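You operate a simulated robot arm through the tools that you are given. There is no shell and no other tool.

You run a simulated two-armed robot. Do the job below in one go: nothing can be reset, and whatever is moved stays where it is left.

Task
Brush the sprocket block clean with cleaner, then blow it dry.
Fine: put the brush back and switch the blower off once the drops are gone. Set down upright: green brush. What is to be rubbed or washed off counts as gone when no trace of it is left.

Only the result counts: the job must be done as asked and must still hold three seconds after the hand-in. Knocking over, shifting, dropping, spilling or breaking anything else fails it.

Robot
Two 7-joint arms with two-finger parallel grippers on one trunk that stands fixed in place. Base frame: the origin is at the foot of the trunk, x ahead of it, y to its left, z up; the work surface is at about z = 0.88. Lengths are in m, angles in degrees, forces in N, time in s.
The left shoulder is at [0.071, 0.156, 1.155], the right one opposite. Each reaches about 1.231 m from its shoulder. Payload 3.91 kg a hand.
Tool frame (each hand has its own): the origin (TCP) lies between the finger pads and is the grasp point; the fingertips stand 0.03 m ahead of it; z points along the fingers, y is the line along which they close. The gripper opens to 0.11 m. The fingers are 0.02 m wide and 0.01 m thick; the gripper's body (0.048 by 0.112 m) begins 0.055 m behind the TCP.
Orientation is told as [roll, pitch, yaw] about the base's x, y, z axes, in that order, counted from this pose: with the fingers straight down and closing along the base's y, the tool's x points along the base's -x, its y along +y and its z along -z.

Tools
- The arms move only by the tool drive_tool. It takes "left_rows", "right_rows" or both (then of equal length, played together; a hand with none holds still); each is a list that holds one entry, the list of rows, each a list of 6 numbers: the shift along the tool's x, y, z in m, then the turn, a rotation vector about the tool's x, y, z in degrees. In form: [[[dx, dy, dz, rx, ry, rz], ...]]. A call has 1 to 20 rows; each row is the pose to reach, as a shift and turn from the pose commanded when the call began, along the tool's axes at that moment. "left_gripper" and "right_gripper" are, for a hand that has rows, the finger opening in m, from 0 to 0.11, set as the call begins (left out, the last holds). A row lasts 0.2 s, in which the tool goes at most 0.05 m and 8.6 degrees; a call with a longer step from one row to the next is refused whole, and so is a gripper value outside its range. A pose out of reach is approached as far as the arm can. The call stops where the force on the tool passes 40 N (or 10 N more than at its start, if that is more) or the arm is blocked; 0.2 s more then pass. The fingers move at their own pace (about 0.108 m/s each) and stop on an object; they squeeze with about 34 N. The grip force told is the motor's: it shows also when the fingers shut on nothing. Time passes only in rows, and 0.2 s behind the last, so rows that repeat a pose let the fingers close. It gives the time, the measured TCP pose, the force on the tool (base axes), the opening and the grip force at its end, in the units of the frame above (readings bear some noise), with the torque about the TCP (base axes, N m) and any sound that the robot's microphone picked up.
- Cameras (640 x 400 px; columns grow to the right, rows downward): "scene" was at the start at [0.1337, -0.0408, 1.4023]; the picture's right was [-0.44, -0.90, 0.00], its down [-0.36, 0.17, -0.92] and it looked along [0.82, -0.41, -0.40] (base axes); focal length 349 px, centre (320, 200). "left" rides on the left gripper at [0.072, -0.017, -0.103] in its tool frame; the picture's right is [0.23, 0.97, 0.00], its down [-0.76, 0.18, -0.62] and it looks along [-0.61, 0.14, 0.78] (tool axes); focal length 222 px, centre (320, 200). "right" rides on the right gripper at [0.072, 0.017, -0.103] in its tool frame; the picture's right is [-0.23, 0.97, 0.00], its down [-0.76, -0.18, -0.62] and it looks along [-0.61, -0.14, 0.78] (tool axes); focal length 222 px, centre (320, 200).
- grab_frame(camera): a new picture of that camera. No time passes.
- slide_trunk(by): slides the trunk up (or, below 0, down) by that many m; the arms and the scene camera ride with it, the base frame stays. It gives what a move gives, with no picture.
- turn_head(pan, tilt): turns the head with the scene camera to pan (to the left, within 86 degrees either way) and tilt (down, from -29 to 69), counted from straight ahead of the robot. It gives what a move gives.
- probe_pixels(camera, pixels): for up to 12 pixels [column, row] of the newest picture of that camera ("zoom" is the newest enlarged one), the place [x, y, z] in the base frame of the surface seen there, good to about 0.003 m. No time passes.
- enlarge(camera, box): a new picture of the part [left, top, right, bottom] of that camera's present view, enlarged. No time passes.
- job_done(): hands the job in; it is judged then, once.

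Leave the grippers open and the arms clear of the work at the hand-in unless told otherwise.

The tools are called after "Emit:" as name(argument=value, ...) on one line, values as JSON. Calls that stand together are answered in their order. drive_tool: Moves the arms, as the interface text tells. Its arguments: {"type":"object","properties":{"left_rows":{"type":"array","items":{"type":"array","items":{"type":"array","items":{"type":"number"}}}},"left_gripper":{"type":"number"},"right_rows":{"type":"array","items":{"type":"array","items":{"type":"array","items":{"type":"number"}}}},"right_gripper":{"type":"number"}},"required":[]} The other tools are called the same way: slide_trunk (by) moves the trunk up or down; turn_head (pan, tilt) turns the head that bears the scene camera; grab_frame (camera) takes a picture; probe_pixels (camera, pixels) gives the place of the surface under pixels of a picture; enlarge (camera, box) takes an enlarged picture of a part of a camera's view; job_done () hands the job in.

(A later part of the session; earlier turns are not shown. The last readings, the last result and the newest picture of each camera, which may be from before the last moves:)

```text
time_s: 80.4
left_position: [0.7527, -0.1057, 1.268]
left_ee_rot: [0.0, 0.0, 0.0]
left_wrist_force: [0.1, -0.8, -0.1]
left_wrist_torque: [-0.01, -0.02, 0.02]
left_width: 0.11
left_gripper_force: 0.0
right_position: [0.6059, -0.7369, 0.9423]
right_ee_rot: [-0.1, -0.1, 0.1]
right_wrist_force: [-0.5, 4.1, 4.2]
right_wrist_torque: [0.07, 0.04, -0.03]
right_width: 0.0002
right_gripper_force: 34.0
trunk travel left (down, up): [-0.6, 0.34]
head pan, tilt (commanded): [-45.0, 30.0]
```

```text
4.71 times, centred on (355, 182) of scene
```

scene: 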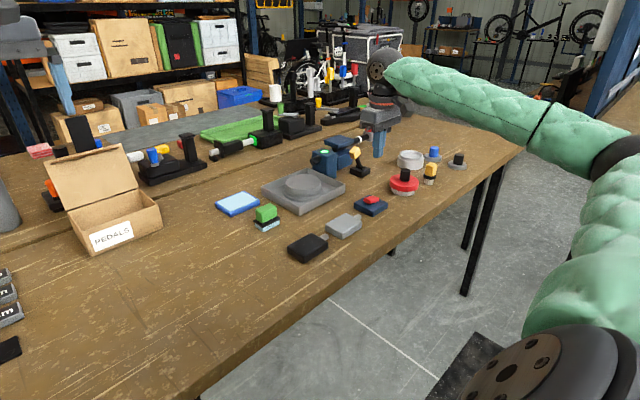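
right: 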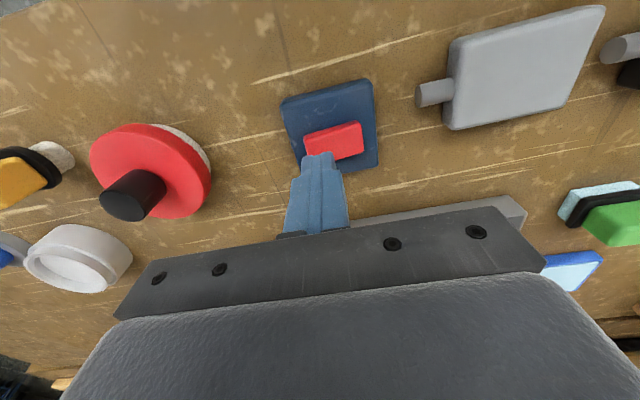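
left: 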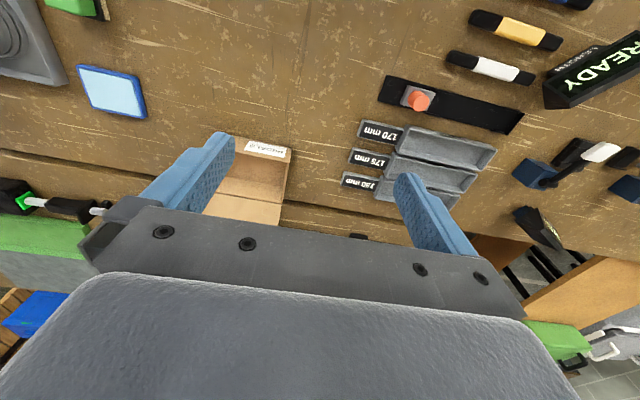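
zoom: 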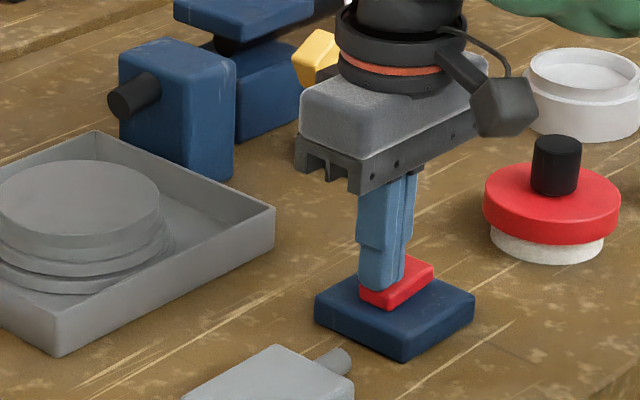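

The light is out and the blower is off again, with only 4 N used. I'll lift off, then move above the brush with the fingers at 0.08.

Emit:
drive_tool(right_rows=[[[0, 0, -0.02, 0, 0, 0], [0, 0, -0.06, 0, 0, 0], [0, 0, -0.105, 0, 0, 0], [0, 0, -0.15, 0, 0, 0], [0, 0, -0.18, 0, 0, 0], [-0.02, 0.036, -0.18, 0, 0, 0], [-0.04, 0.072, -0.18, 0, 0, 0], [-0.06, 0.108, -0.18, 0, 0, 0], [-0.08, 0.144, -0.18, 0, 0, 0], [-0.1, 0.18, -0.18, 0, 0, 0], [-0.118, 0.212, -0.18, 0, 0, 0], [-0.134, 0.24, -0.18, 0, 0, 0], [-0.134, 0.24, -0.14, 0, 0, 0], [-0.134, 0.24, -0.1, 0, 0, 0], [-0.134, 0.24, -0.1, 0, 0, 0]]])

Emit:
drive_tool(right_rows=[[[0, 0, 0, 0, 0, 0], [0, 0, 0, 0, 0, 0], [0, 0, 0, 0, 0, 0]]], right_gripper=0.08)

Emit:
enlarge(camera="right", box=[270, 75, 370, 145])

Emit:
enlarge(camera="scene", box=[200, 130, 420, 260])

```text
time_s: 83.6
left_position: [0.7518, -0.1064, 1.2667]
left_ee_rot: [0.1, 0.0, 0.1]
left_wrist_force: [0.1, 0.4, -0.2]
left_wrist_torque: [-0.01, 0.03, 0.0]
left_width: 0.1096
left_gripper_force: 0.0
right_position: [0.7373, -0.4989, 1.0435]
right_ee_rot: [-0.1, -0.2, -0.1]
right_wrist_force: [-0.3, 0.1, -1.5]
right_wrist_torque: [0.04, 0.0, -0.04]
right_width: 0.0002
right_gripper_force: 33.5
trunk travel left (down, up): [-0.6, 0.34]
head pan, tilt (commanded): [-45.0, 30.0]
```

```text
time_s: 84.4
left_position: [0.7513, -0.1064, 1.2665]
left_ee_rot: [0.1, 0.0, -0.1]
left_wrist_force: [-0.3, 0.1, -0.9]
left_wrist_torque: [0.01, 0.0, -0.02]
left_width: 0.1101
left_gripper_force: 0.1
right_position: [0.7383, -0.4984, 1.0429]
right_ee_rot: [-0.1, -0.2, -0.1]
right_wrist_force: [0.1, 0.5, -0.3]
right_wrist_torque: [0.0, -0.01, 0.04]
right_width: 0.08
right_gripper_force: 0.0
trunk travel left (down, up): [-0.6, 0.34]
head pan, tilt (commanded): [-45.0, 30.0]
```

```text
5.71 times, centred on (320, 110) of right
```

zoom: 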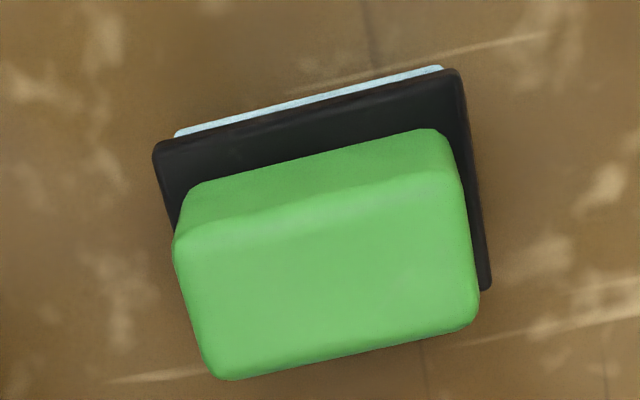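

```text
2.91 times, centred on (310, 195) of scene
```

zoom: 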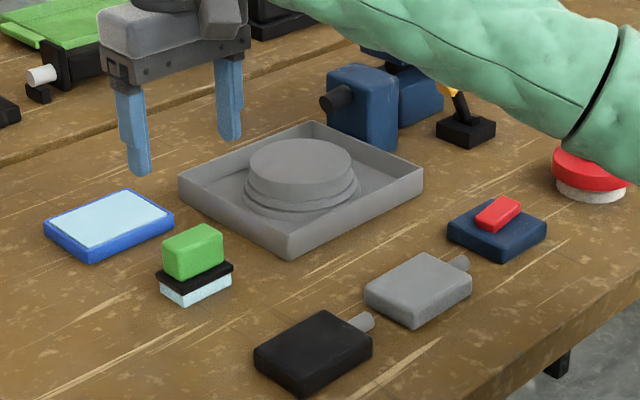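

The scene looks unchanged: lever at its original side, rocker off, brush upright. I'll probe the brush again for its centre relative to the hand.

Emit:
enlarge(camera="right", box=[270, 75, 370, 145])

Emit:
probe_pixels(camera="zoom", pixels=[[185, 245], [440, 180], [470, 315], [220, 365], [325, 275], [165, 155], [450, 80], [485, 285], [190, 300], [465, 245]])

```text
5.71 times, centred on (320, 110) of right
```

zoom: 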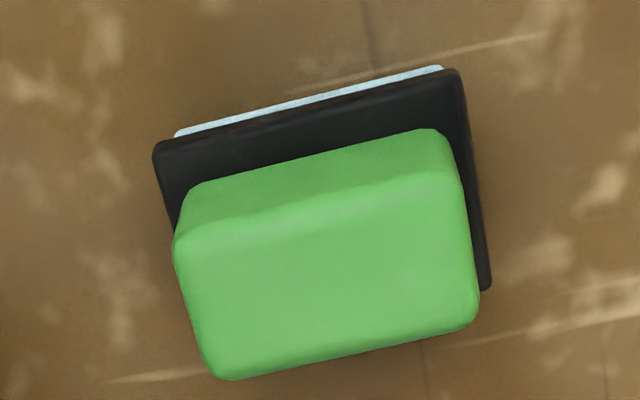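

```text
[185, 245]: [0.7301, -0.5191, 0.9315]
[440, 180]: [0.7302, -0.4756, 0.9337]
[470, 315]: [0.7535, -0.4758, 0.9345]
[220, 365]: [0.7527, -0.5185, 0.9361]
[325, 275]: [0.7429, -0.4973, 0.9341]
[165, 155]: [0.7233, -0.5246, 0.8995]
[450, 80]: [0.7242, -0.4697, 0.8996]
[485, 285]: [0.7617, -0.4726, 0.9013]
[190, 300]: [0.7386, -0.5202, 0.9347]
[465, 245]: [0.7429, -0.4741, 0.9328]
```

The brush centre is about (0.741, -0.497). I'll lower around it to TCP z about 0.9395 and then close.

Emit:
drive_tool(right_rows=[[[-0.003, 0.001, 0.03, 0, 0, 0], [-0.003, 0.001, 0.06, 0, 0, 0], [-0.003, 0.001, 0.085, 0, 0, 0], [-0.003, 0.001, 0.104, 0, 0, 0], [-0.003, 0.001, 0.104, 0, 0, 0]]])

Emit:
drive_tool(right_rows=[[[0, 0, 0, 0, 0, 0], [0, 0, 0, 0, 0, 0], [0, 0, 0, 0, 0, 0], [0, 0, 0, 0, 0, 0]]], right_gripper=0.03)

Emit:
enlarge(camera="scene", box=[220, 170, 320, 245])

```text
time_s: 85.6
left_position: [0.7519, -0.1066, 1.2657]
left_ee_rot: [0.0, 0.0, 0.1]
left_wrist_force: [0.1, 0.6, 0.0]
left_wrist_torque: [-0.03, -0.01, 0.01]
left_width: 0.1101
left_gripper_force: 0.0
right_position: [0.741, -0.4986, 0.9382]
right_ee_rot: [0.0, -0.2, -0.1]
right_wrist_force: [-0.6, 0.0, -0.7]
right_wrist_torque: [-0.02, -0.04, 0.03]
right_width: 0.08
right_gripper_force: 0.0
trunk travel left (down, up): [-0.6, 0.34]
head pan, tilt (commanded): [-45.0, 30.0]
```

```text
time_s: 86.6
left_position: [0.7526, -0.1069, 1.267]
left_ee_rot: [0.1, 0.0, 0.1]
left_wrist_force: [0.3, -0.3, -0.2]
left_wrist_torque: [-0.02, 0.01, 0.0]
left_width: 0.1101
left_gripper_force: 0.1
right_position: [0.7434, -0.4975, 0.9388]
right_ee_rot: [0.0, -0.2, -0.1]
right_wrist_force: [0.2, 0.4, 0.4]
right_wrist_torque: [-0.03, 0.01, -0.05]
right_width: 0.0493
right_gripper_force: 33.4
trunk travel left (down, up): [-0.6, 0.34]
head pan, tilt (commanded): [-45.0, 30.0]
```

```text
5.33 times, centred on (270, 208) of scene
```

zoom: 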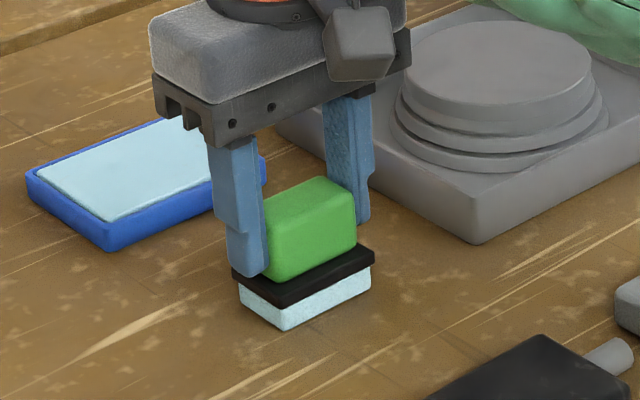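

The grip is firm. I'll lift, carry the brush over the pad, and lower to about 8 mm above contact.

Emit:
drive_tool(right_rows=[[[0, 0, -0.01, 0, 0, 0], [0, 0, -0.04, 0, 0, 0], [0, 0, -0.08, 0, 0, 0], [-0.035, -0.001, -0.08, 0, 0, 0], [-0.07, -0.002, -0.08, 0, 0, 0], [-0.105, -0.003, -0.08, 0, 0, 0], [-0.1345, -0.003, -0.08, 0, 0, 0], [-0.1345, -0.003, -0.05, 0, 0, 0], [-0.1345, -0.003, -0.03, 0, 0, 0], [-0.1345, -0.003, -0.022, 0, 0, 0], [-0.1345, -0.003, -0.022, 0, 0, 0]]])

Emit:
drive_tool(right_rows=[[[0, 0, 0.002, 0, 0, 0], [0, 0, 0.004, 0, 0, 0], [0, 0, 0.0055, 0, 0, 0], [0, 0, 0.0055, 0, 0, 0]]])

Emit:
enlarge(camera="scene", box=[200, 165, 290, 235])

```text
time_s: 89.0
left_position: [0.7527, -0.1055, 1.2668]
left_ee_rot: [0.0, -0.1, 0.1]
left_wrist_force: [0.2, -0.2, -0.2]
left_wrist_torque: [0.0, -0.02, 0.01]
left_width: 0.1101
left_gripper_force: 0.0
right_position: [0.8772, -0.5003, 0.961]
right_ee_rot: [-0.1, -0.2, -0.1]
right_wrist_force: [-0.1, -0.3, -1.1]
right_wrist_torque: [0.0, 0.01, 0.0]
right_width: 0.0495
right_gripper_force: 33.6
trunk travel left (down, up): [-0.6, 0.34]
head pan, tilt (commanded): [-45.0, 30.0]
```

```text
time_s: 90.0
left_position: [0.7513, -0.1067, 1.2662]
left_ee_rot: [0.0, -0.1, -0.1]
left_wrist_force: [0.0, -1.1, -0.1]
left_wrist_torque: [0.02, 0.01, -0.02]
left_width: 0.1101
left_gripper_force: 0.0
right_position: [0.8765, -0.5019, 0.9556]
right_ee_rot: [-0.1, -0.2, -0.1]
right_wrist_force: [-0.6, -0.9, 0.5]
right_wrist_torque: [0.04, 0.01, 0.0]
right_width: 0.0495
right_gripper_force: 34.1
trunk travel left (down, up): [-0.6, 0.34]
head pan, tilt (commanded): [-45.0, 30.0]
```

```text
5.71 times, centred on (245, 200) of scene
```

zoom: 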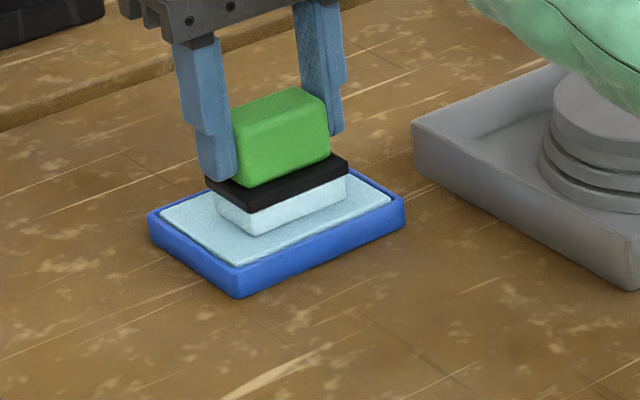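

It's about to touch. I'll lower 1.5 mm more and hold for a second.

Emit:
drive_tool(right_rows=[[[0, 0, 0.0007, 0, 0, 0], [0, 0, 0.0014, 0, 0, 0], [0, 0, 0.0014, 0, 0, 0], [0, 0, 0.0014, 0, 0, 0], [0, 0, 0.0014, 0, 0, 0], [0, 0, 0.0014, 0, 0, 0]]])

Emit:
enlarge(camera="scene", box=[200, 165, 290, 235])

```text
time_s: 91.4
left_position: [0.7513, -0.1063, 1.2678]
left_ee_rot: [0.0, -0.1, 0.1]
left_wrist_force: [-0.3, 0.1, -0.6]
left_wrist_torque: [0.0, -0.02, 0.02]
left_width: 0.11
left_gripper_force: 0.1
right_position: [0.8769, -0.5013, 0.9558]
right_ee_rot: [-0.1, -0.3, 0.0]
right_wrist_force: [4.2, -2.4, 12.7]
right_wrist_torque: [0.06, -0.06, -0.02]
right_width: 0.0494
right_gripper_force: 33.9
trunk travel left (down, up): [-0.6, 0.34]
head pan, tilt (commanded): [-45.0, 30.0]
```

```text
5.71 times, centred on (245, 200) of scene
```

zoom: 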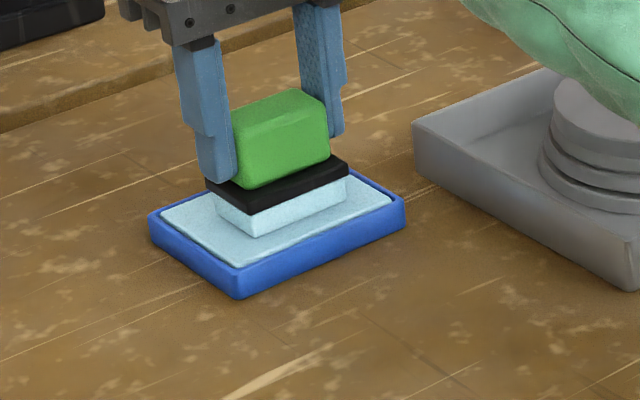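

Pressed at 12.7 N and soaked. I'll lift, go over the block centre and stop about 5 mm above contact.

Emit:
drive_tool(right_rows=[[[0, 0, -0.01, 0, 0, 0], [0, 0, -0.04, 0, 0, 0], [0, 0, -0.08, 0, 0, 0], [0.016, -0.036, -0.08, 0, 0, 0], [0.032, -0.072, -0.08, 0, 0, 0], [0.048, -0.108, -0.08, 0, 0, 0], [0.064, -0.144, -0.08, 0, 0, 0], [0.079, -0.179, -0.08, 0, 0, 0], [0.079, -0.179, -0.055, 0, 0, 0], [0.079, -0.179, -0.036, 0, 0, 0], [0.079, -0.179, -0.031, 0, 0, 0], [0.079, -0.179, -0.031, 0, 0, 0]]])

Emit:
drive_tool(right_rows=[[[0, 0, 0.002, 0, 0, 0], [0, 0, 0.004, 0, 0, 0], [0, 0, 0.0053, 0, 0, 0], [0, 0, 0.0053, 0, 0, 0]]])

Emit:
enlarge(camera="scene", box=[260, 140, 360, 215])

```text
time_s: 94.0
left_position: [0.752, -0.106, 1.2677]
left_ee_rot: [-0.1, 0.0, 0.0]
left_wrist_force: [0.1, -0.7, -0.8]
left_wrist_torque: [0.01, 0.0, 0.01]
left_width: 0.1101
left_gripper_force: 0.0
right_position: [0.7983, -0.6796, 0.9857]
right_ee_rot: [-0.2, -0.2, -0.2]
right_wrist_force: [-0.2, 0.5, -1.3]
right_wrist_torque: [-0.01, 0.0, -0.02]
right_width: 0.0495
right_gripper_force: 33.8
trunk travel left (down, up): [-0.6, 0.34]
head pan, tilt (commanded): [-45.0, 30.0]
```

```text
time_s: 95.0
left_position: [0.7518, -0.1056, 1.2668]
left_ee_rot: [0.0, 0.0, 0.0]
left_wrist_force: [-0.1, 0.2, -0.4]
left_wrist_torque: [-0.01, -0.02, -0.02]
left_width: 0.11
left_gripper_force: 0.0
right_position: [0.796, -0.6796, 0.9809]
right_ee_rot: [-0.1, -0.2, -0.1]
right_wrist_force: [1.9, -1.4, 4.6]
right_wrist_torque: [0.11, -0.07, -0.06]
right_width: 0.0497
right_gripper_force: 34.7
trunk travel left (down, up): [-0.6, 0.34]
head pan, tilt (commanded): [-45.0, 30.0]
```

```text
5.33 times, centred on (310, 178) of scene
```

zoom: 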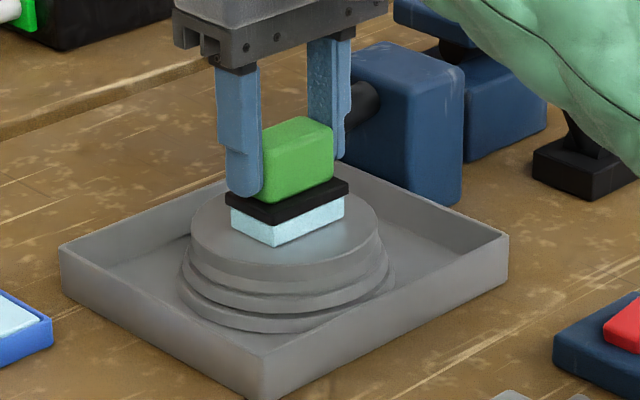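

Light contact at 4.6 N. I'll scrub the whole top, with x strokes at three y offsets pressed 0.4 mm deeper.

Emit:
drive_tool(right_rows=[[[0.012, 0, 0.0004, 0, 0, 0], [0.026, 0, 0.0004, 0, 0, 0], [0.012, 0, 0.0004, 0, 0, 0], [0, 0, 0.0004, 0, 0, 0], [-0.014, 0, 0.0004, 0, 0, 0], [-0.028, 0, 0.0004, 0, 0, 0], [-0.028, 0.014, 0.0004, 0, 0, 0], [-0.014, 0.016, 0.0004, 0, 0, 0], [0, 0.016, 0.0004, 0, 0, 0], [0.014, 0.016, 0.0004, 0, 0, 0], [0.028, 0.016, 0.0004, 0, 0, 0], [0.028, 0.0, 0.0004, 0, 0, 0], [0.028, -0.014, 0.0004, 0, 0, 0], [0.014, -0.016, 0.0004, 0, 0, 0], [0, -0.016, 0.0004, 0, 0, 0], [-0.014, -0.016, 0.0004, 0, 0, 0], [-0.028, -0.016, 0.0004, 0, 0, 0], [-0.018, -0.008, 0.0004, 0, 0, 0], [-0.008, 0, 0.0004, 0, 0, 0], [0, 0, 0.0004, 0, 0, 0]]])

Emit:
drive_tool(right_rows=[[[0, 0.016, 0, 0, 0, 0], [0, 0, 0, 0, 0, 0], [0, -0.016, 0, 0, 0, 0], [0.012, -0.016, 0, 0, 0, 0], [0.024, -0.016, 0, 0, 0, 0], [0.024, 0, 0, 0, 0, 0], [0.024, 0.016, 0, 0, 0, 0], [0.012, 0.016, 0, 0, 0, 0], [0, 0.016, 0, 0, 0, 0], [-0.012, 0.016, 0, 0, 0, 0], [-0.024, 0.016, 0, 0, 0, 0], [-0.024, 0, 0, 0, 0, 0], [-0.024, -0.016, 0, 0, 0, 0], [-0.012, -0.008, 0, 0, 0, 0], [0, 0, 0, 0, 0, 0]]])

Emit:
drive_tool(right_rows=[[[0, 0, -0.01, 0, 0, 0], [0, 0, -0.035, 0, 0, 0], [0, 0, -0.065, 0, 0, 0], [0, 0.045, -0.065, 0, 0, 0], [0, 0.09, -0.065, 0, 0, 0], [0, 0.12, -0.065, 0, 0, 0], [0, 0.12, -0.065, 0, 0, 0]]])

Emit:
enlarge(camera="scene", box=[255, 145, 345, 215])

Emit:
enlarge(camera="right", box=[140, 40, 290, 180])

```text
time_s: 99.2
left_position: [0.7506, -0.105, 1.2682]
left_ee_rot: [0.0, 0.0, 0.1]
left_wrist_force: [0.0, 0.2, -0.7]
left_wrist_torque: [-0.02, 0.02, 0.03]
left_width: 0.11
left_gripper_force: 0.1
right_position: [0.7972, -0.6783, 0.9797]
right_ee_rot: [-0.1, -0.3, 0.1]
right_wrist_force: [4.5, 1.7, 15.7]
right_wrist_torque: [0.19, -0.18, -0.07]
right_width: 0.0494
right_gripper_force: 34.5
trunk travel left (down, up): [-0.6, 0.34]
head pan, tilt (commanded): [-45.0, 30.0]
```

```text
time_s: 102.4
left_position: [0.7514, -0.106, 1.268]
left_ee_rot: [0.0, 0.0, 0.2]
left_wrist_force: [0.4, 0.0, 0.1]
left_wrist_torque: [-0.02, 0.01, -0.01]
left_width: 0.11
left_gripper_force: 0.0
right_position: [0.797, -0.6797, 0.9803]
right_ee_rot: [-0.1, -0.3, -0.2]
right_wrist_force: [-0.6, -2.2, 8.5]
right_wrist_torque: [-0.01, 0.08, 0.01]
right_width: 0.0494
right_gripper_force: 34.2
trunk travel left (down, up): [-0.6, 0.34]
head pan, tilt (commanded): [-45.0, 30.0]
```

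```text
time_s: 104.0
left_position: [0.7519, -0.1068, 1.2669]
left_ee_rot: [0.0, 0.0, 0.0]
left_wrist_force: [-0.4, -0.1, -0.1]
left_wrist_torque: [0.02, 0.0, 0.01]
left_width: 0.1099
left_gripper_force: 0.1
right_position: [0.7965, -0.5589, 1.0435]
right_ee_rot: [-0.1, -0.3, -0.2]
right_wrist_force: [-0.1, 0.3, -1.5]
right_wrist_torque: [-0.05, 0.02, 0.0]
right_width: 0.0496
right_gripper_force: 34.4
trunk travel left (down, up): [-0.6, 0.34]
head pan, tilt (commanded): [-45.0, 30.0]
```

```text
5.71 times, centred on (300, 180) of scene
```

zoom: 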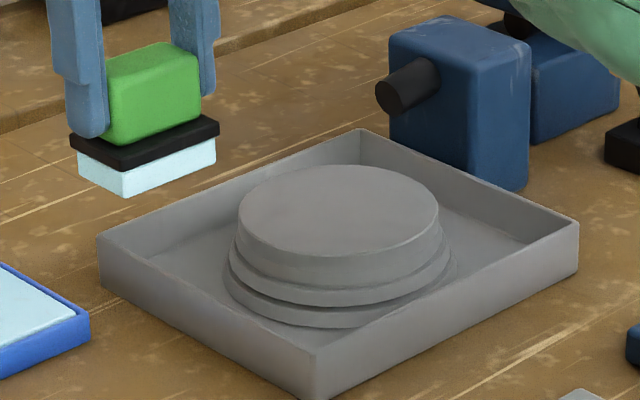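

```text
2.86 times, centred on (215, 110) of right
```

zoom: 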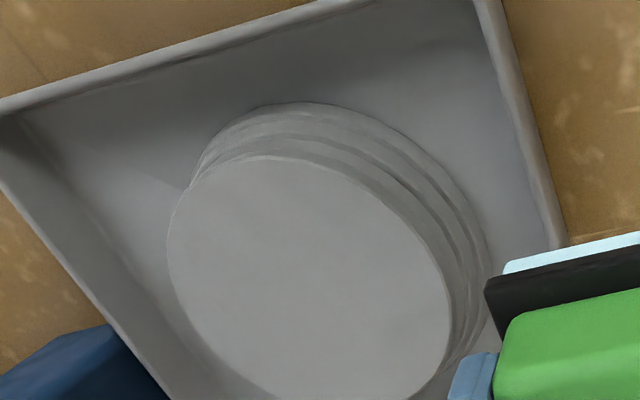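

Still clean and no clear drops. I'll look at the top as close as the cameras allow.

Emit:
enlarge(camera="right", box=[178, 90, 218, 115])

Emit:
enlarge(camera="right", box=[205, 95, 255, 145])

Emit:
enlarge(camera="scene", box=[290, 170, 320, 190])

```text
16.00 times, centred on (198, 102) of right
```

zoom: 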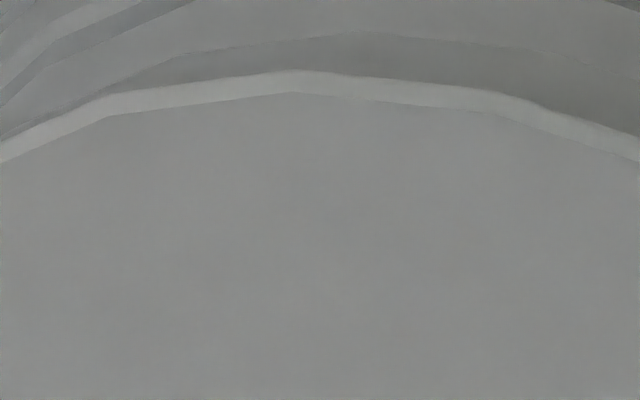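

```text
8.00 times, centred on (230, 120) of right
```

zoom: 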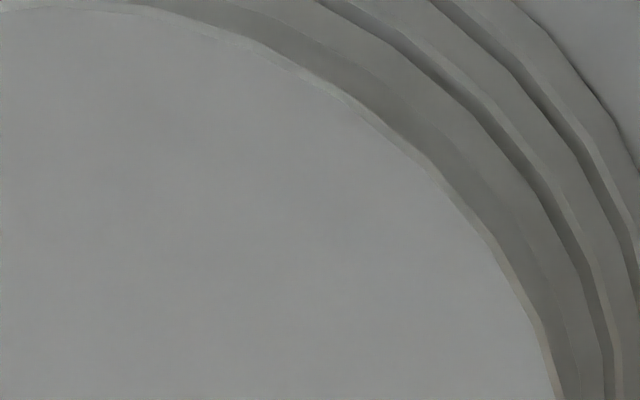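

```text
16.00 times, centred on (305, 180) of scene
```

zoom: 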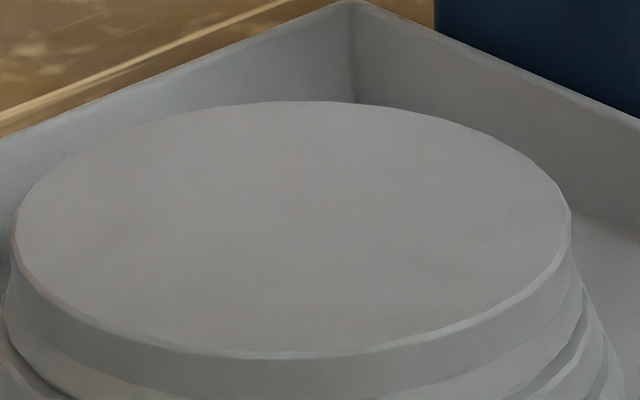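

The block is clean as far as I can see. I'll put the brush back on its spot, first above it and down to about 6 mm over the bench.

Emit:
drive_tool(right_rows=[[[0.02, 0.02, 0, 0, 0, 0], [0.04, 0.041, 0, 0, 0, 0], [0.0555, 0.062, 0, 0, 0, 0], [0.0555, 0.062, 0.03, 0, 0, 0], [0.0555, 0.062, 0.06, 0, 0, 0], [0.0555, 0.062, 0.085, 0, 0, 0], [0.0555, 0.062, 0.1, 0, 0, 0], [0.0555, 0.062, 0.103, 0, 0, 0], [0.0555, 0.062, 0.1048, 0, 0, 0], [0.0555, 0.062, 0.1048, 0, 0, 0]]])

Emit:
enlarge(camera="scene", box=[220, 170, 320, 245])

```text
time_s: 106.2
left_position: [0.752, -0.1061, 1.2673]
left_ee_rot: [0.1, 0.0, 0.0]
left_wrist_force: [0.1, 0.4, -0.4]
left_wrist_torque: [-0.01, -0.01, 0.0]
left_width: 0.1101
left_gripper_force: 0.0
right_position: [0.7418, -0.4979, 0.9388]
right_ee_rot: [-0.1, -0.2, -0.1]
right_wrist_force: [0.0, -0.2, -1.0]
right_wrist_torque: [-0.01, 0.01, 0.01]
right_width: 0.0493
right_gripper_force: 33.8
trunk travel left (down, up): [-0.6, 0.34]
head pan, tilt (commanded): [-45.0, 30.0]
```

```text
5.33 times, centred on (270, 208) of scene
```

zoom: 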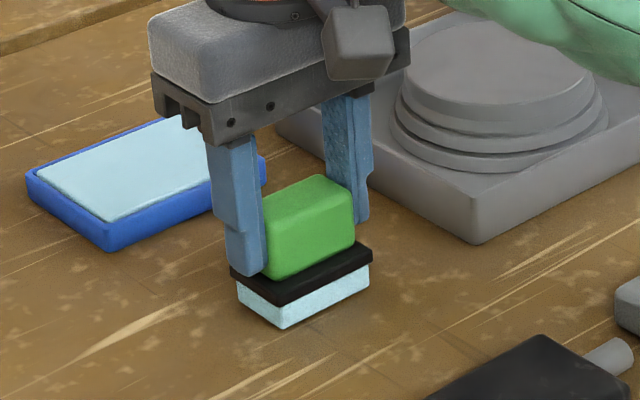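

It's almost down. I'll lower in 0.5 mm steps until contact shows.

Emit:
drive_tool(right_rows=[[[0, 0, 0.0005, 0, 0, 0], [0, 0, 0.001, 0, 0, 0], [0, 0, 0.001, 0, 0, 0]]])

```text
time_s: 107.0
left_position: [0.7519, -0.1073, 1.2668]
left_ee_rot: [-0.1, 0.0, 0.0]
left_wrist_force: [-0.2, -0.6, 0.4]
left_wrist_torque: [0.01, -0.03, 0.0]
left_width: 0.1099
left_gripper_force: 0.1
right_position: [0.7418, -0.4977, 0.9385]
right_ee_rot: [-0.1, -0.1, 0.0]
right_wrist_force: [0.4, -0.6, 0.2]
right_wrist_torque: [0.07, -0.01, -0.01]
right_width: 0.0497
right_gripper_force: 33.8
trunk travel left (down, up): [-0.6, 0.34]
head pan, tilt (commanded): [-45.0, 30.0]
```

Emit:
drive_tool(right_rows=[[[0, 0, 0.0005, 0, 0, 0], [0, 0, 0.0009, 0, 0, 0], [0, 0, 0.0009, 0, 0, 0]]])

```text
time_s: 107.8
left_position: [0.7512, -0.1054, 1.2659]
left_ee_rot: [-0.1, 0.1, 0.0]
left_wrist_force: [-0.1, -0.2, 0.3]
left_wrist_torque: [0.01, 0.0, 0.01]
left_width: 0.11
left_gripper_force: 0.1
right_position: [0.7415, -0.4973, 0.9382]
right_ee_rot: [0.0, -0.4, -0.1]
right_wrist_force: [2.8, -2.2, 10.6]
right_wrist_torque: [0.02, -0.02, 0.0]
right_width: 0.0495
right_gripper_force: 34.1
trunk travel left (down, up): [-0.6, 0.34]
head pan, tilt (commanded): [-45.0, 30.0]
```

The brush rests on the bench. I'll open the fingers, check, then lift.

Emit:
drive_tool(right_rows=[[[0, 0, -0.0005, 0, 0, 0], [0, 0, -0.0005, 0, 0, 0], [0, 0, -0.0005, 0, 0, 0]]], right_gripper=0.08)

Emit:
drive_tool(right_rows=[[[0, 0, -0.02, 0, 0, 0], [0, 0, -0.06, 0, 0, 0], [0, 0, -0.1, 0, 0, 0], [0, 0, -0.15, 0, 0, 0], [0, 0, -0.18, 0, 0, 0], [0, 0, -0.18, 0, 0, 0]]])

Emit:
enlarge(camera="scene", box=[200, 130, 420, 260])

```text
time_s: 108.6
left_position: [0.7521, -0.1067, 1.2664]
left_ee_rot: [0.0, 0.0, 0.0]
left_wrist_force: [-0.1, -0.1, -0.4]
left_wrist_torque: [0.03, 0.0, 0.01]
left_width: 0.1101
left_gripper_force: 0.1
right_position: [0.7416, -0.4979, 0.9383]
right_ee_rot: [-0.1, -0.2, -0.1]
right_wrist_force: [0.1, -0.5, 0.5]
right_wrist_torque: [0.01, 0.0, -0.01]
right_width: 0.08
right_gripper_force: 0.0
trunk travel left (down, up): [-0.6, 0.34]
head pan, tilt (commanded): [-45.0, 30.0]
```

```text
time_s: 110.0
left_position: [0.7517, -0.1071, 1.2664]
left_ee_rot: [0.0, 0.0, 0.1]
left_wrist_force: [1.0, -1.1, -0.3]
left_wrist_torque: [-0.01, -0.04, 0.02]
left_width: 0.1101
left_gripper_force: 0.0
right_position: [0.7419, -0.4977, 1.1176]
right_ee_rot: [-0.2, -0.2, -0.1]
right_wrist_force: [0.8, 0.3, 0.0]
right_wrist_torque: [-0.02, 0.01, 0.04]
right_width: 0.0801
right_gripper_force: 0.1
trunk travel left (down, up): [-0.6, 0.34]
head pan, tilt (commanded): [-45.0, 30.0]
```

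```text
2.91 times, centred on (310, 195) of scene
```

zoom: 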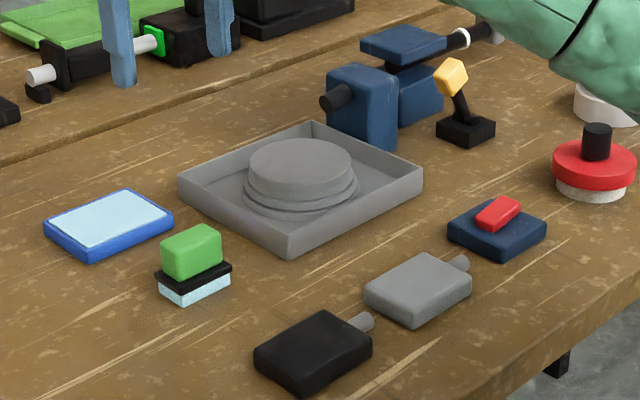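

The brush is upright on its spot. Before blowing I'll take a close reference view of the block from the right camera, with the fingers open and the tips at z about 1.0, to compare with later.

Emit:
drive_tool(right_rows=[[[-0.008, -0.04, 0, 0, 0, 0], [-0.016, -0.08, 0, 0, 0, 0], [-0.025, -0.12, 0, 0, 0, 0], [-0.0335, -0.1675, 0, 0, 0, 0], [-0.0335, -0.1675, 0.04, 0, 0, 0], [-0.0335, -0.1675, 0.08, 0, 0, 0], [-0.0335, -0.1675, 0.08, 0, 0, 0]]], right_gripper=0.11)

Emit:
enlarge(camera="right", box=[240, 60, 390, 200])

Emit:
enlarge(camera="right", box=[255, 80, 370, 195])

```text
time_s: 111.6
left_position: [0.7507, -0.107, 1.2675]
left_ee_rot: [0.1, 0.1, 0.0]
left_wrist_force: [0.0, -0.1, 0.0]
left_wrist_torque: [0.01, 0.0, 0.04]
left_width: 0.1104
left_gripper_force: 0.1
right_position: [0.7746, -0.6656, 1.0382]
right_ee_rot: [-0.1, -0.2, -0.1]
right_wrist_force: [0.2, 0.9, -0.1]
right_wrist_torque: [-0.03, -0.01, -0.02]
right_width: 0.1104
right_gripper_force: 0.0
trunk travel left (down, up): [-0.6, 0.34]
head pan, tilt (commanded): [-45.0, 30.0]
```

```text
2.86 times, centred on (315, 130) of right
```

zoom: 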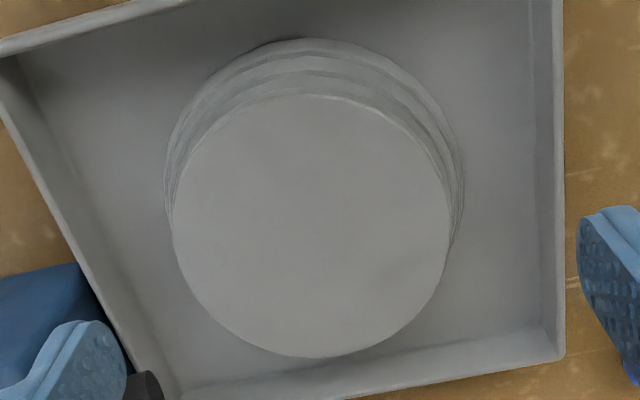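

```text
3.48 times, centred on (312, 138) of right
```

zoom: 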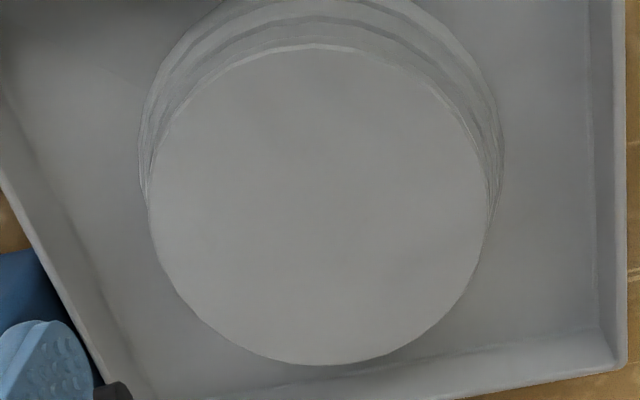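

This is the reference view. Now I'll switch the blower on: rise, close the fingers, go above the rocker's raised -y end (0.604, -0.768), and lower to just above it.

Emit:
drive_tool(right_rows=[[[0, 0, -0.04, 0, 0, 0], [0.02, -0.012, -0.07, 0, 0, 0], [0.06, -0.036, -0.07, 0, 0, 0], [0.1, -0.06, -0.07, 0, 0, 0], [0.14, -0.085, -0.07, 0, 0, 0], [0.171, -0.103, -0.07, 0, 0, 0], [0.171, -0.103, -0.03, 0, 0, 0], [0.171, -0.103, 0.015, 0, 0, 0], [0.171, -0.103, 0.055, 0, 0, 0], [0.171, -0.103, 0.083, 0, 0, 0], [0.171, -0.103, 0.083, 0, 0, 0]]], right_gripper=0.0)

Emit:
enlarge(camera="scene", box=[300, 140, 410, 225])

```text
time_s: 114.0
left_position: [0.7512, -0.1059, 1.2666]
left_ee_rot: [0.0, -0.1, 0.0]
left_wrist_force: [0.1, -0.4, 0.7]
left_wrist_torque: [-0.01, 0.01, 0.01]
left_width: 0.1098
left_gripper_force: 0.1
right_position: [0.6032, -0.7676, 0.9557]
right_ee_rot: [-0.1, -0.2, -0.1]
right_wrist_force: [0.4, 0.6, -0.2]
right_wrist_torque: [0.0, -0.03, 0.0]
right_width: 0.0
right_gripper_force: 33.8
trunk travel left (down, up): [-0.6, 0.34]
head pan, tilt (commanded): [-45.0, 30.0]
```

```text
4.71 times, centred on (355, 182) of scene
```

zoom: 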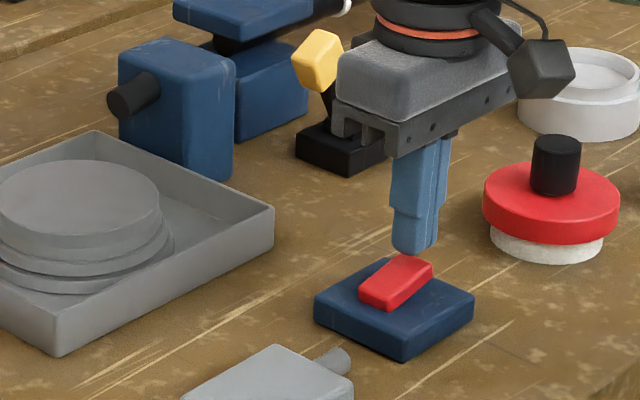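

I'm over the raised end. I'll press down in gentle steps to about z 0.942.

Emit:
drive_tool(right_rows=[[[0, 0, 0.005, 0, 0, 0], [0, 0, 0.008, 0, 0, 0], [0, 0, 0.01, 0, 0, 0], [0, 0, 0.0115, 0, 0, 0], [0, 0, 0.0125, 0, 0, 0], [0, 0, 0.0125, 0, 0, 0]]])

Emit:
enlarge(camera="scene", box=[300, 140, 410, 225])

```text
time_s: 115.4
left_position: [0.7514, -0.1068, 1.268]
left_ee_rot: [-0.1, 0.0, 0.0]
left_wrist_force: [0.4, 0.1, 0.2]
left_wrist_torque: [-0.02, 0.0, 0.0]
left_width: 0.1102
left_gripper_force: 0.1
right_position: [0.604, -0.7683, 0.9442]
right_ee_rot: [-0.2, -0.3, -0.1]
right_wrist_force: [2.0, -5.4, 12.2]
right_wrist_torque: [-0.03, -0.03, 0.0]
right_width: 0.0
right_gripper_force: 34.1
trunk travel left (down, up): [-0.6, 0.34]
head pan, tilt (commanded): [-45.0, 30.0]
```

```text
4.71 times, centred on (355, 182) of scene
```

zoom: 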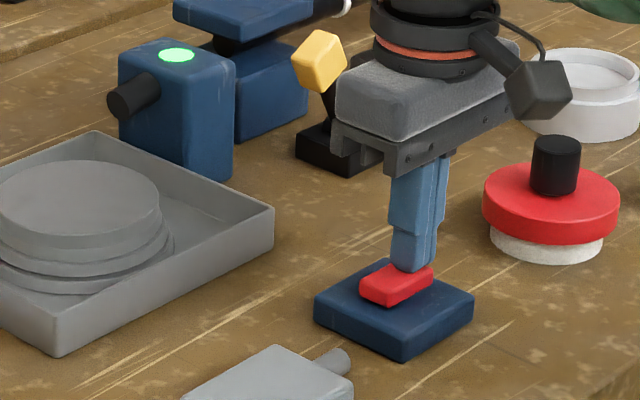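

The green light is on. I'll lift off, check that the rocker holds, and watch the block closely while it blows.

Emit:
drive_tool(right_rows=[[[0, 0, -0.01, 0, 0, 0], [0, 0, -0.04, 0, 0, 0], [0, 0, -0.08, 0, 0, 0], [0, 0, -0.12, 0, 0, 0], [0, 0, -0.12, 0, 0, 0]]])

Emit:
enlarge(camera="scene", box=[260, 130, 420, 230])

Emit:
enlarge(camera="scene", box=[270, 160, 345, 210])

```text
time_s: 116.6
left_position: [0.7524, -0.1066, 1.2662]
left_ee_rot: [0.0, 0.0, 0.0]
left_wrist_force: [0.8, 0.0, -0.4]
left_wrist_torque: [-0.02, -0.03, 0.01]
left_width: 0.11
left_gripper_force: 0.1
right_position: [0.6051, -0.7695, 1.0629]
right_ee_rot: [0.0, -0.2, -0.1]
right_wrist_force: [0.6, 0.0, 0.7]
right_wrist_torque: [-0.04, -0.04, -0.02]
right_width: 0.0001
right_gripper_force: 33.2
trunk travel left (down, up): [-0.6, 0.34]
head pan, tilt (commanded): [-45.0, 30.0]
```

```text
4.00 times, centred on (340, 180) of scene
```

zoom: 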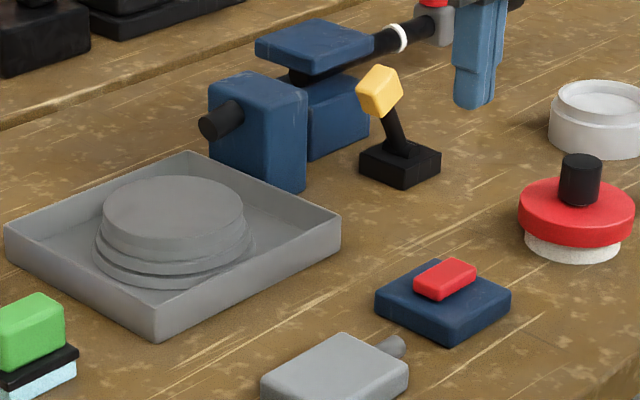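

```text
8.00 times, centred on (308, 185) of scene
```

zoom: 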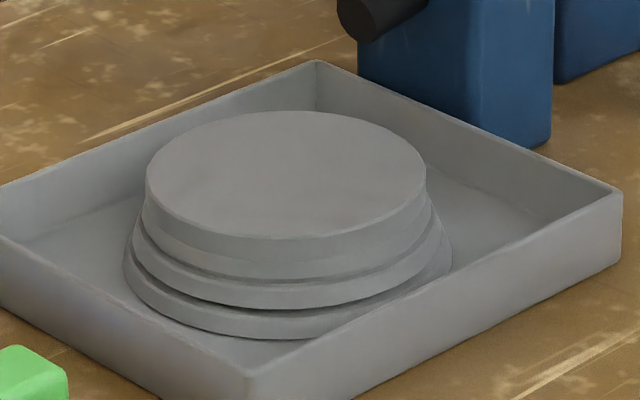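

The light went out when I let go, so the rocker was not fully thrown. I'll look at its state before pressing again.

Emit:
enlarge(camera="scene", box=[345, 185, 400, 220])

Emit:
probe_pixels(camera="zoom", pixels=[[325, 120], [385, 145], [290, 195], [230, 165], [305, 155], [120, 200], [488, 200], [322, 300]])

Emit:
enlarge(camera="scene", box=[300, 140, 345, 175])

```text
11.43 times, centred on (372, 202) of scene
```

zoom: 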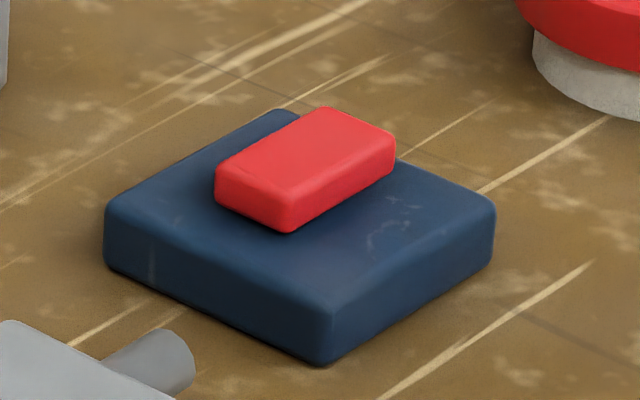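

```text
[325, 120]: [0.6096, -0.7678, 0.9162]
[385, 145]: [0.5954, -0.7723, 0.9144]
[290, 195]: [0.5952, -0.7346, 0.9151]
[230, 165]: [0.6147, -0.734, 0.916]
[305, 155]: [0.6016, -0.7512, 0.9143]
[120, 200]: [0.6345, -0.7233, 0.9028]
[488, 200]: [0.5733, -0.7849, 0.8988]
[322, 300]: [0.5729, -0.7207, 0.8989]
```

```text
11.43 times, centred on (322, 158) of scene
```

zoom: 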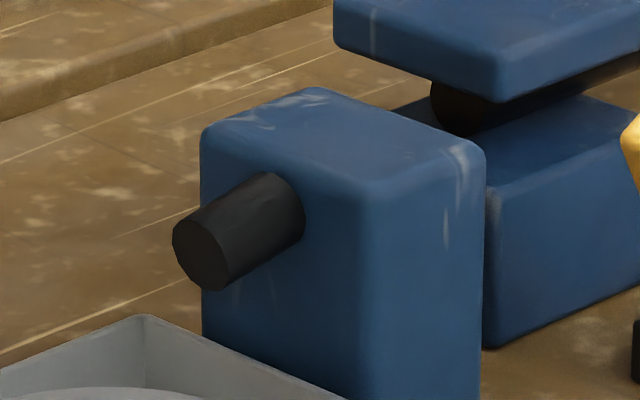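

The rocker is stuck level. I'll press nearer its end at y -0.774 for better leverage, down to about z 0.940 in small steps.

Emit:
drive_tool(right_rows=[[[0, -0.006, 0.04, 0, 0, 0], [0, -0.006, 0.08, 0, 0, 0], [0, -0.006, 0.108, 0, 0, 0], [0, -0.006, 0.115, 0, 0, 0], [0, -0.006, 0.118, 0, 0, 0], [0, -0.006, 0.12, 0, 0, 0], [0, -0.006, 0.1215, 0, 0, 0], [0, -0.006, 0.1215, 0, 0, 0]]])

Emit:
enlarge(camera="scene", box=[300, 140, 410, 225])

```text
time_s: 118.4
left_position: [0.7517, -0.1071, 1.2669]
left_ee_rot: [0.1, -0.1, 0.0]
left_wrist_force: [-0.4, -0.2, -0.2]
left_wrist_torque: [-0.02, 0.01, 0.0]
left_width: 0.11
left_gripper_force: 0.0
right_position: [0.6032, -0.7749, 0.9422]
right_ee_rot: [-0.2, -0.3, -0.2]
right_wrist_force: [2.1, -7.6, 13.0]
right_wrist_torque: [-0.09, -0.02, 0.01]
right_width: 0.0
right_gripper_force: 33.9
trunk travel left (down, up): [-0.6, 0.34]
head pan, tilt (commanded): [-45.0, 30.0]
```

```text
4.71 times, centred on (355, 182) of scene
```

zoom: 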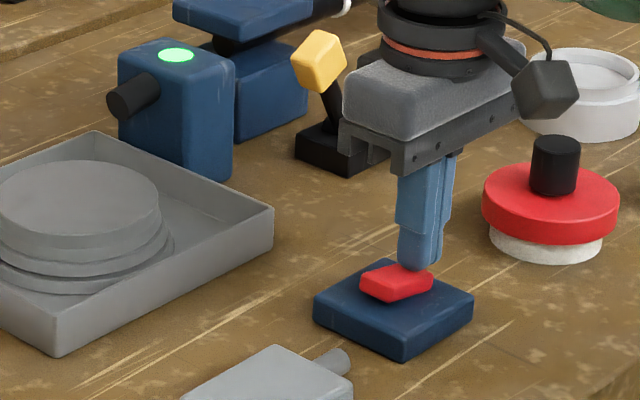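

The rocker now tips fully the other way and the light is green. I'll push 1.5 mm more to seat it, then lift off.

Emit:
drive_tool(right_rows=[[[0, 0, 0.0008, 0, 0, 0], [0, 0, 0.0015, 0, 0, 0], [0, 0, 0.0015, 0, 0, 0]]])

Emit:
drive_tool(right_rows=[[[0, 0, -0.01, 0, 0, 0], [0, 0, -0.04, 0, 0, 0], [0, 0, -0.08, 0, 0, 0], [0, 0, -0.12, 0, 0, 0], [0, 0, -0.12, 0, 0, 0]]])

Emit:
enlarge(camera="scene", box=[260, 130, 420, 230])

Emit:
enlarge(camera="scene", box=[280, 160, 330, 200])

```text
time_s: 119.2
left_position: [0.7505, -0.1071, 1.2682]
left_ee_rot: [0.1, 0.1, 0.0]
left_wrist_force: [0.2, -0.8, -0.2]
left_wrist_torque: [0.05, 0.02, -0.01]
left_width: 0.1102
left_gripper_force: 0.1
right_position: [0.6037, -0.7746, 0.9427]
right_ee_rot: [-0.2, -0.4, 0.0]
right_wrist_force: [6.9, -18.9, 30.4]
right_wrist_torque: [-0.25, -0.11, -0.05]
right_width: 0.0
right_gripper_force: 34.1
trunk travel left (down, up): [-0.6, 0.34]
head pan, tilt (commanded): [-45.0, 30.0]
```

```text
time_s: 120.4
left_position: [0.7516, -0.1077, 1.2659]
left_ee_rot: [0.0, 0.1, -0.1]
left_wrist_force: [-0.8, -0.6, 0.0]
left_wrist_torque: [0.03, -0.04, 0.0]
left_width: 0.1103
left_gripper_force: 0.1
right_position: [0.6042, -0.7729, 1.0591]
right_ee_rot: [-0.1, -0.2, -0.1]
right_wrist_force: [0.3, -0.1, 0.8]
right_wrist_torque: [-0.01, -0.02, 0.01]
right_width: 0.0
right_gripper_force: 34.6
trunk travel left (down, up): [-0.6, 0.34]
head pan, tilt (commanded): [-45.0, 30.0]
```

```text
4.00 times, centred on (340, 180) of scene
```

zoom: 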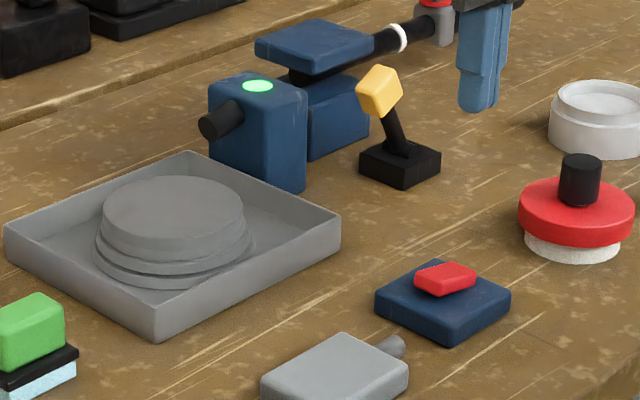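

```text
10.00 times, centred on (305, 180) of scene
```

zoom: 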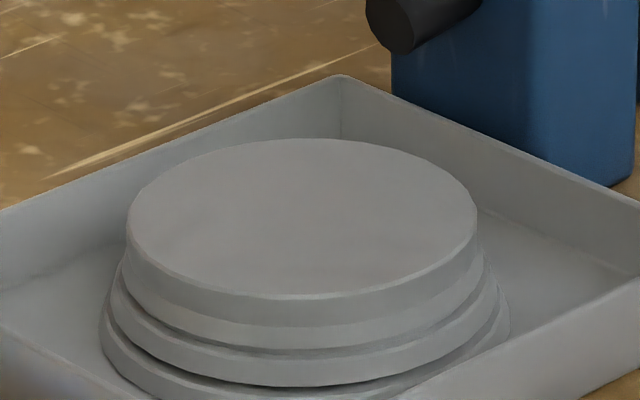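

The rocker is latched and the blower is on with the light lit. I'll return to the reference view over the block while it blows and compare.

Emit:
drive_tool(right_rows=[[[0, 0, -0.04, 0, 0, 0], [-0.04, 0.025, -0.045, 0, 0, 0], [-0.08, 0.05, -0.045, 0, 0, 0], [-0.12, 0.077, -0.045, 0, 0, 0], [-0.155, 0.1, -0.045, 0, 0, 0], [-0.171, 0.109, -0.03, 0, 0, 0], [-0.171, 0.109, 0.0, 0, 0, 0], [-0.171, 0.109, 0.022, 0, 0, 0], [-0.171, 0.109, 0.022, 0, 0, 0]]], right_gripper=0.11)

Emit:
enlarge(camera="right", box=[240, 60, 390, 200])

Emit:
enlarge(camera="right", box=[255, 80, 370, 195])

```text
time_s: 122.4
left_position: [0.7529, -0.1065, 1.2665]
left_ee_rot: [0.0, 0.1, 0.1]
left_wrist_force: [0.6, 0.2, 0.2]
left_wrist_torque: [-0.02, 0.0, -0.01]
left_width: 0.1099
left_gripper_force: 0.2
right_position: [0.7758, -0.6641, 1.0375]
right_ee_rot: [-0.1, -0.2, 0.1]
right_wrist_force: [-0.1, 0.4, 0.2]
right_wrist_torque: [0.03, 0.0, 0.01]
right_width: 0.11
right_gripper_force: 0.0
trunk travel left (down, up): [-0.6, 0.34]
head pan, tilt (commanded): [-45.0, 30.0]
```

```text
2.86 times, centred on (315, 130) of right
```

zoom: 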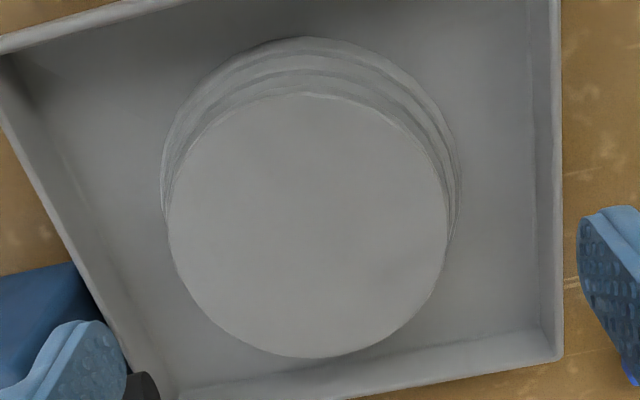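

```text
3.48 times, centred on (312, 138) of right
```

zoom: 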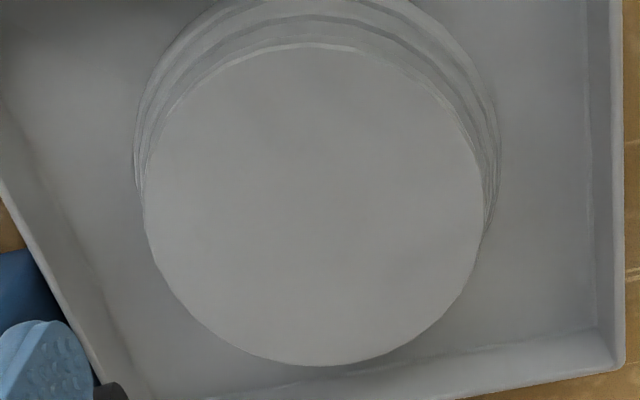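

I see no difference and no drops at all. While the blower runs I want to see the side of the block hidden from both cameras (+x, -y). I'll rise to z 1.12 and turn the right hand 90° about the vertical so its camera looks from the -y side.

Emit:
drive_tool(right_rows=[[[0, 0, -0.04, 0, 0, 0], [0, 0, -0.082, 0, 0, 0], [-0.002, -0.007, -0.082, 0, 0, -8], [-0.004, -0.014, -0.082, 0, 0, -16], [-0.006, -0.021, -0.082, 0, 0, -24], [-0.008, -0.028, -0.082, 0, 0, -32], [-0.01, -0.035, -0.082, 0, 0, -40], [-0.012, -0.042, -0.082, 0, 0, -48], [-0.015, -0.049, -0.082, 0, 0, -56], [-0.018, -0.056, -0.082, 0, 0, -64], [-0.021, -0.063, -0.082, 0, 0, -72], [-0.023, -0.07, -0.082, 0, 0, -80], [-0.025, -0.075, -0.082, 0, 0, -88], [-0.025, -0.075, -0.082, 0, 0, -90], [-0.025, -0.075, -0.082, 0, 0, -90]]], right_gripper=0.0)

Emit:
grab_frame(camera="right")

Emit:
grab_frame(camera="scene")

```text
time_s: 125.6
left_position: [0.7519, -0.1062, 1.2682]
left_ee_rot: [0.0, 0.1, 0.0]
left_wrist_force: [-0.2, 0.5, 0.6]
left_wrist_torque: [0.01, 0.03, -0.03]
left_width: 0.1102
left_gripper_force: 0.0
right_position: [0.7998, -0.7393, 1.1204]
right_ee_rot: [-0.1, 0.1, 89.9]
right_wrist_force: [-0.1, -0.3, 0.1]
right_wrist_torque: [0.0, 0.03, -0.01]
right_width: 0.0
right_gripper_force: 34.6
trunk travel left (down, up): [-0.6, 0.34]
head pan, tilt (commanded): [-45.0, 30.0]
```

```text
taken
```

right: 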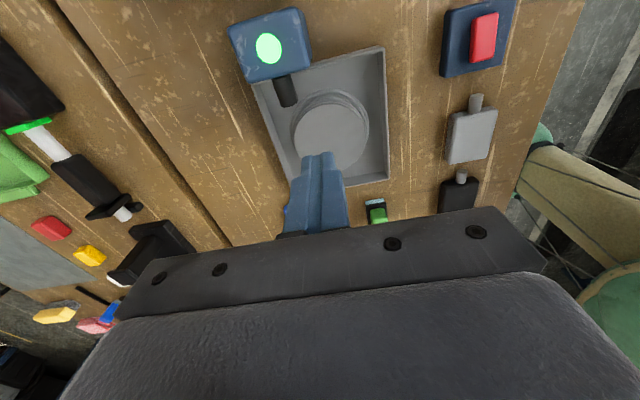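

```text
taken
```

scene: 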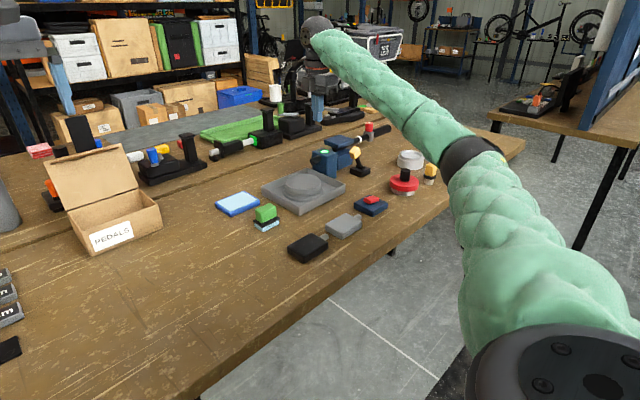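

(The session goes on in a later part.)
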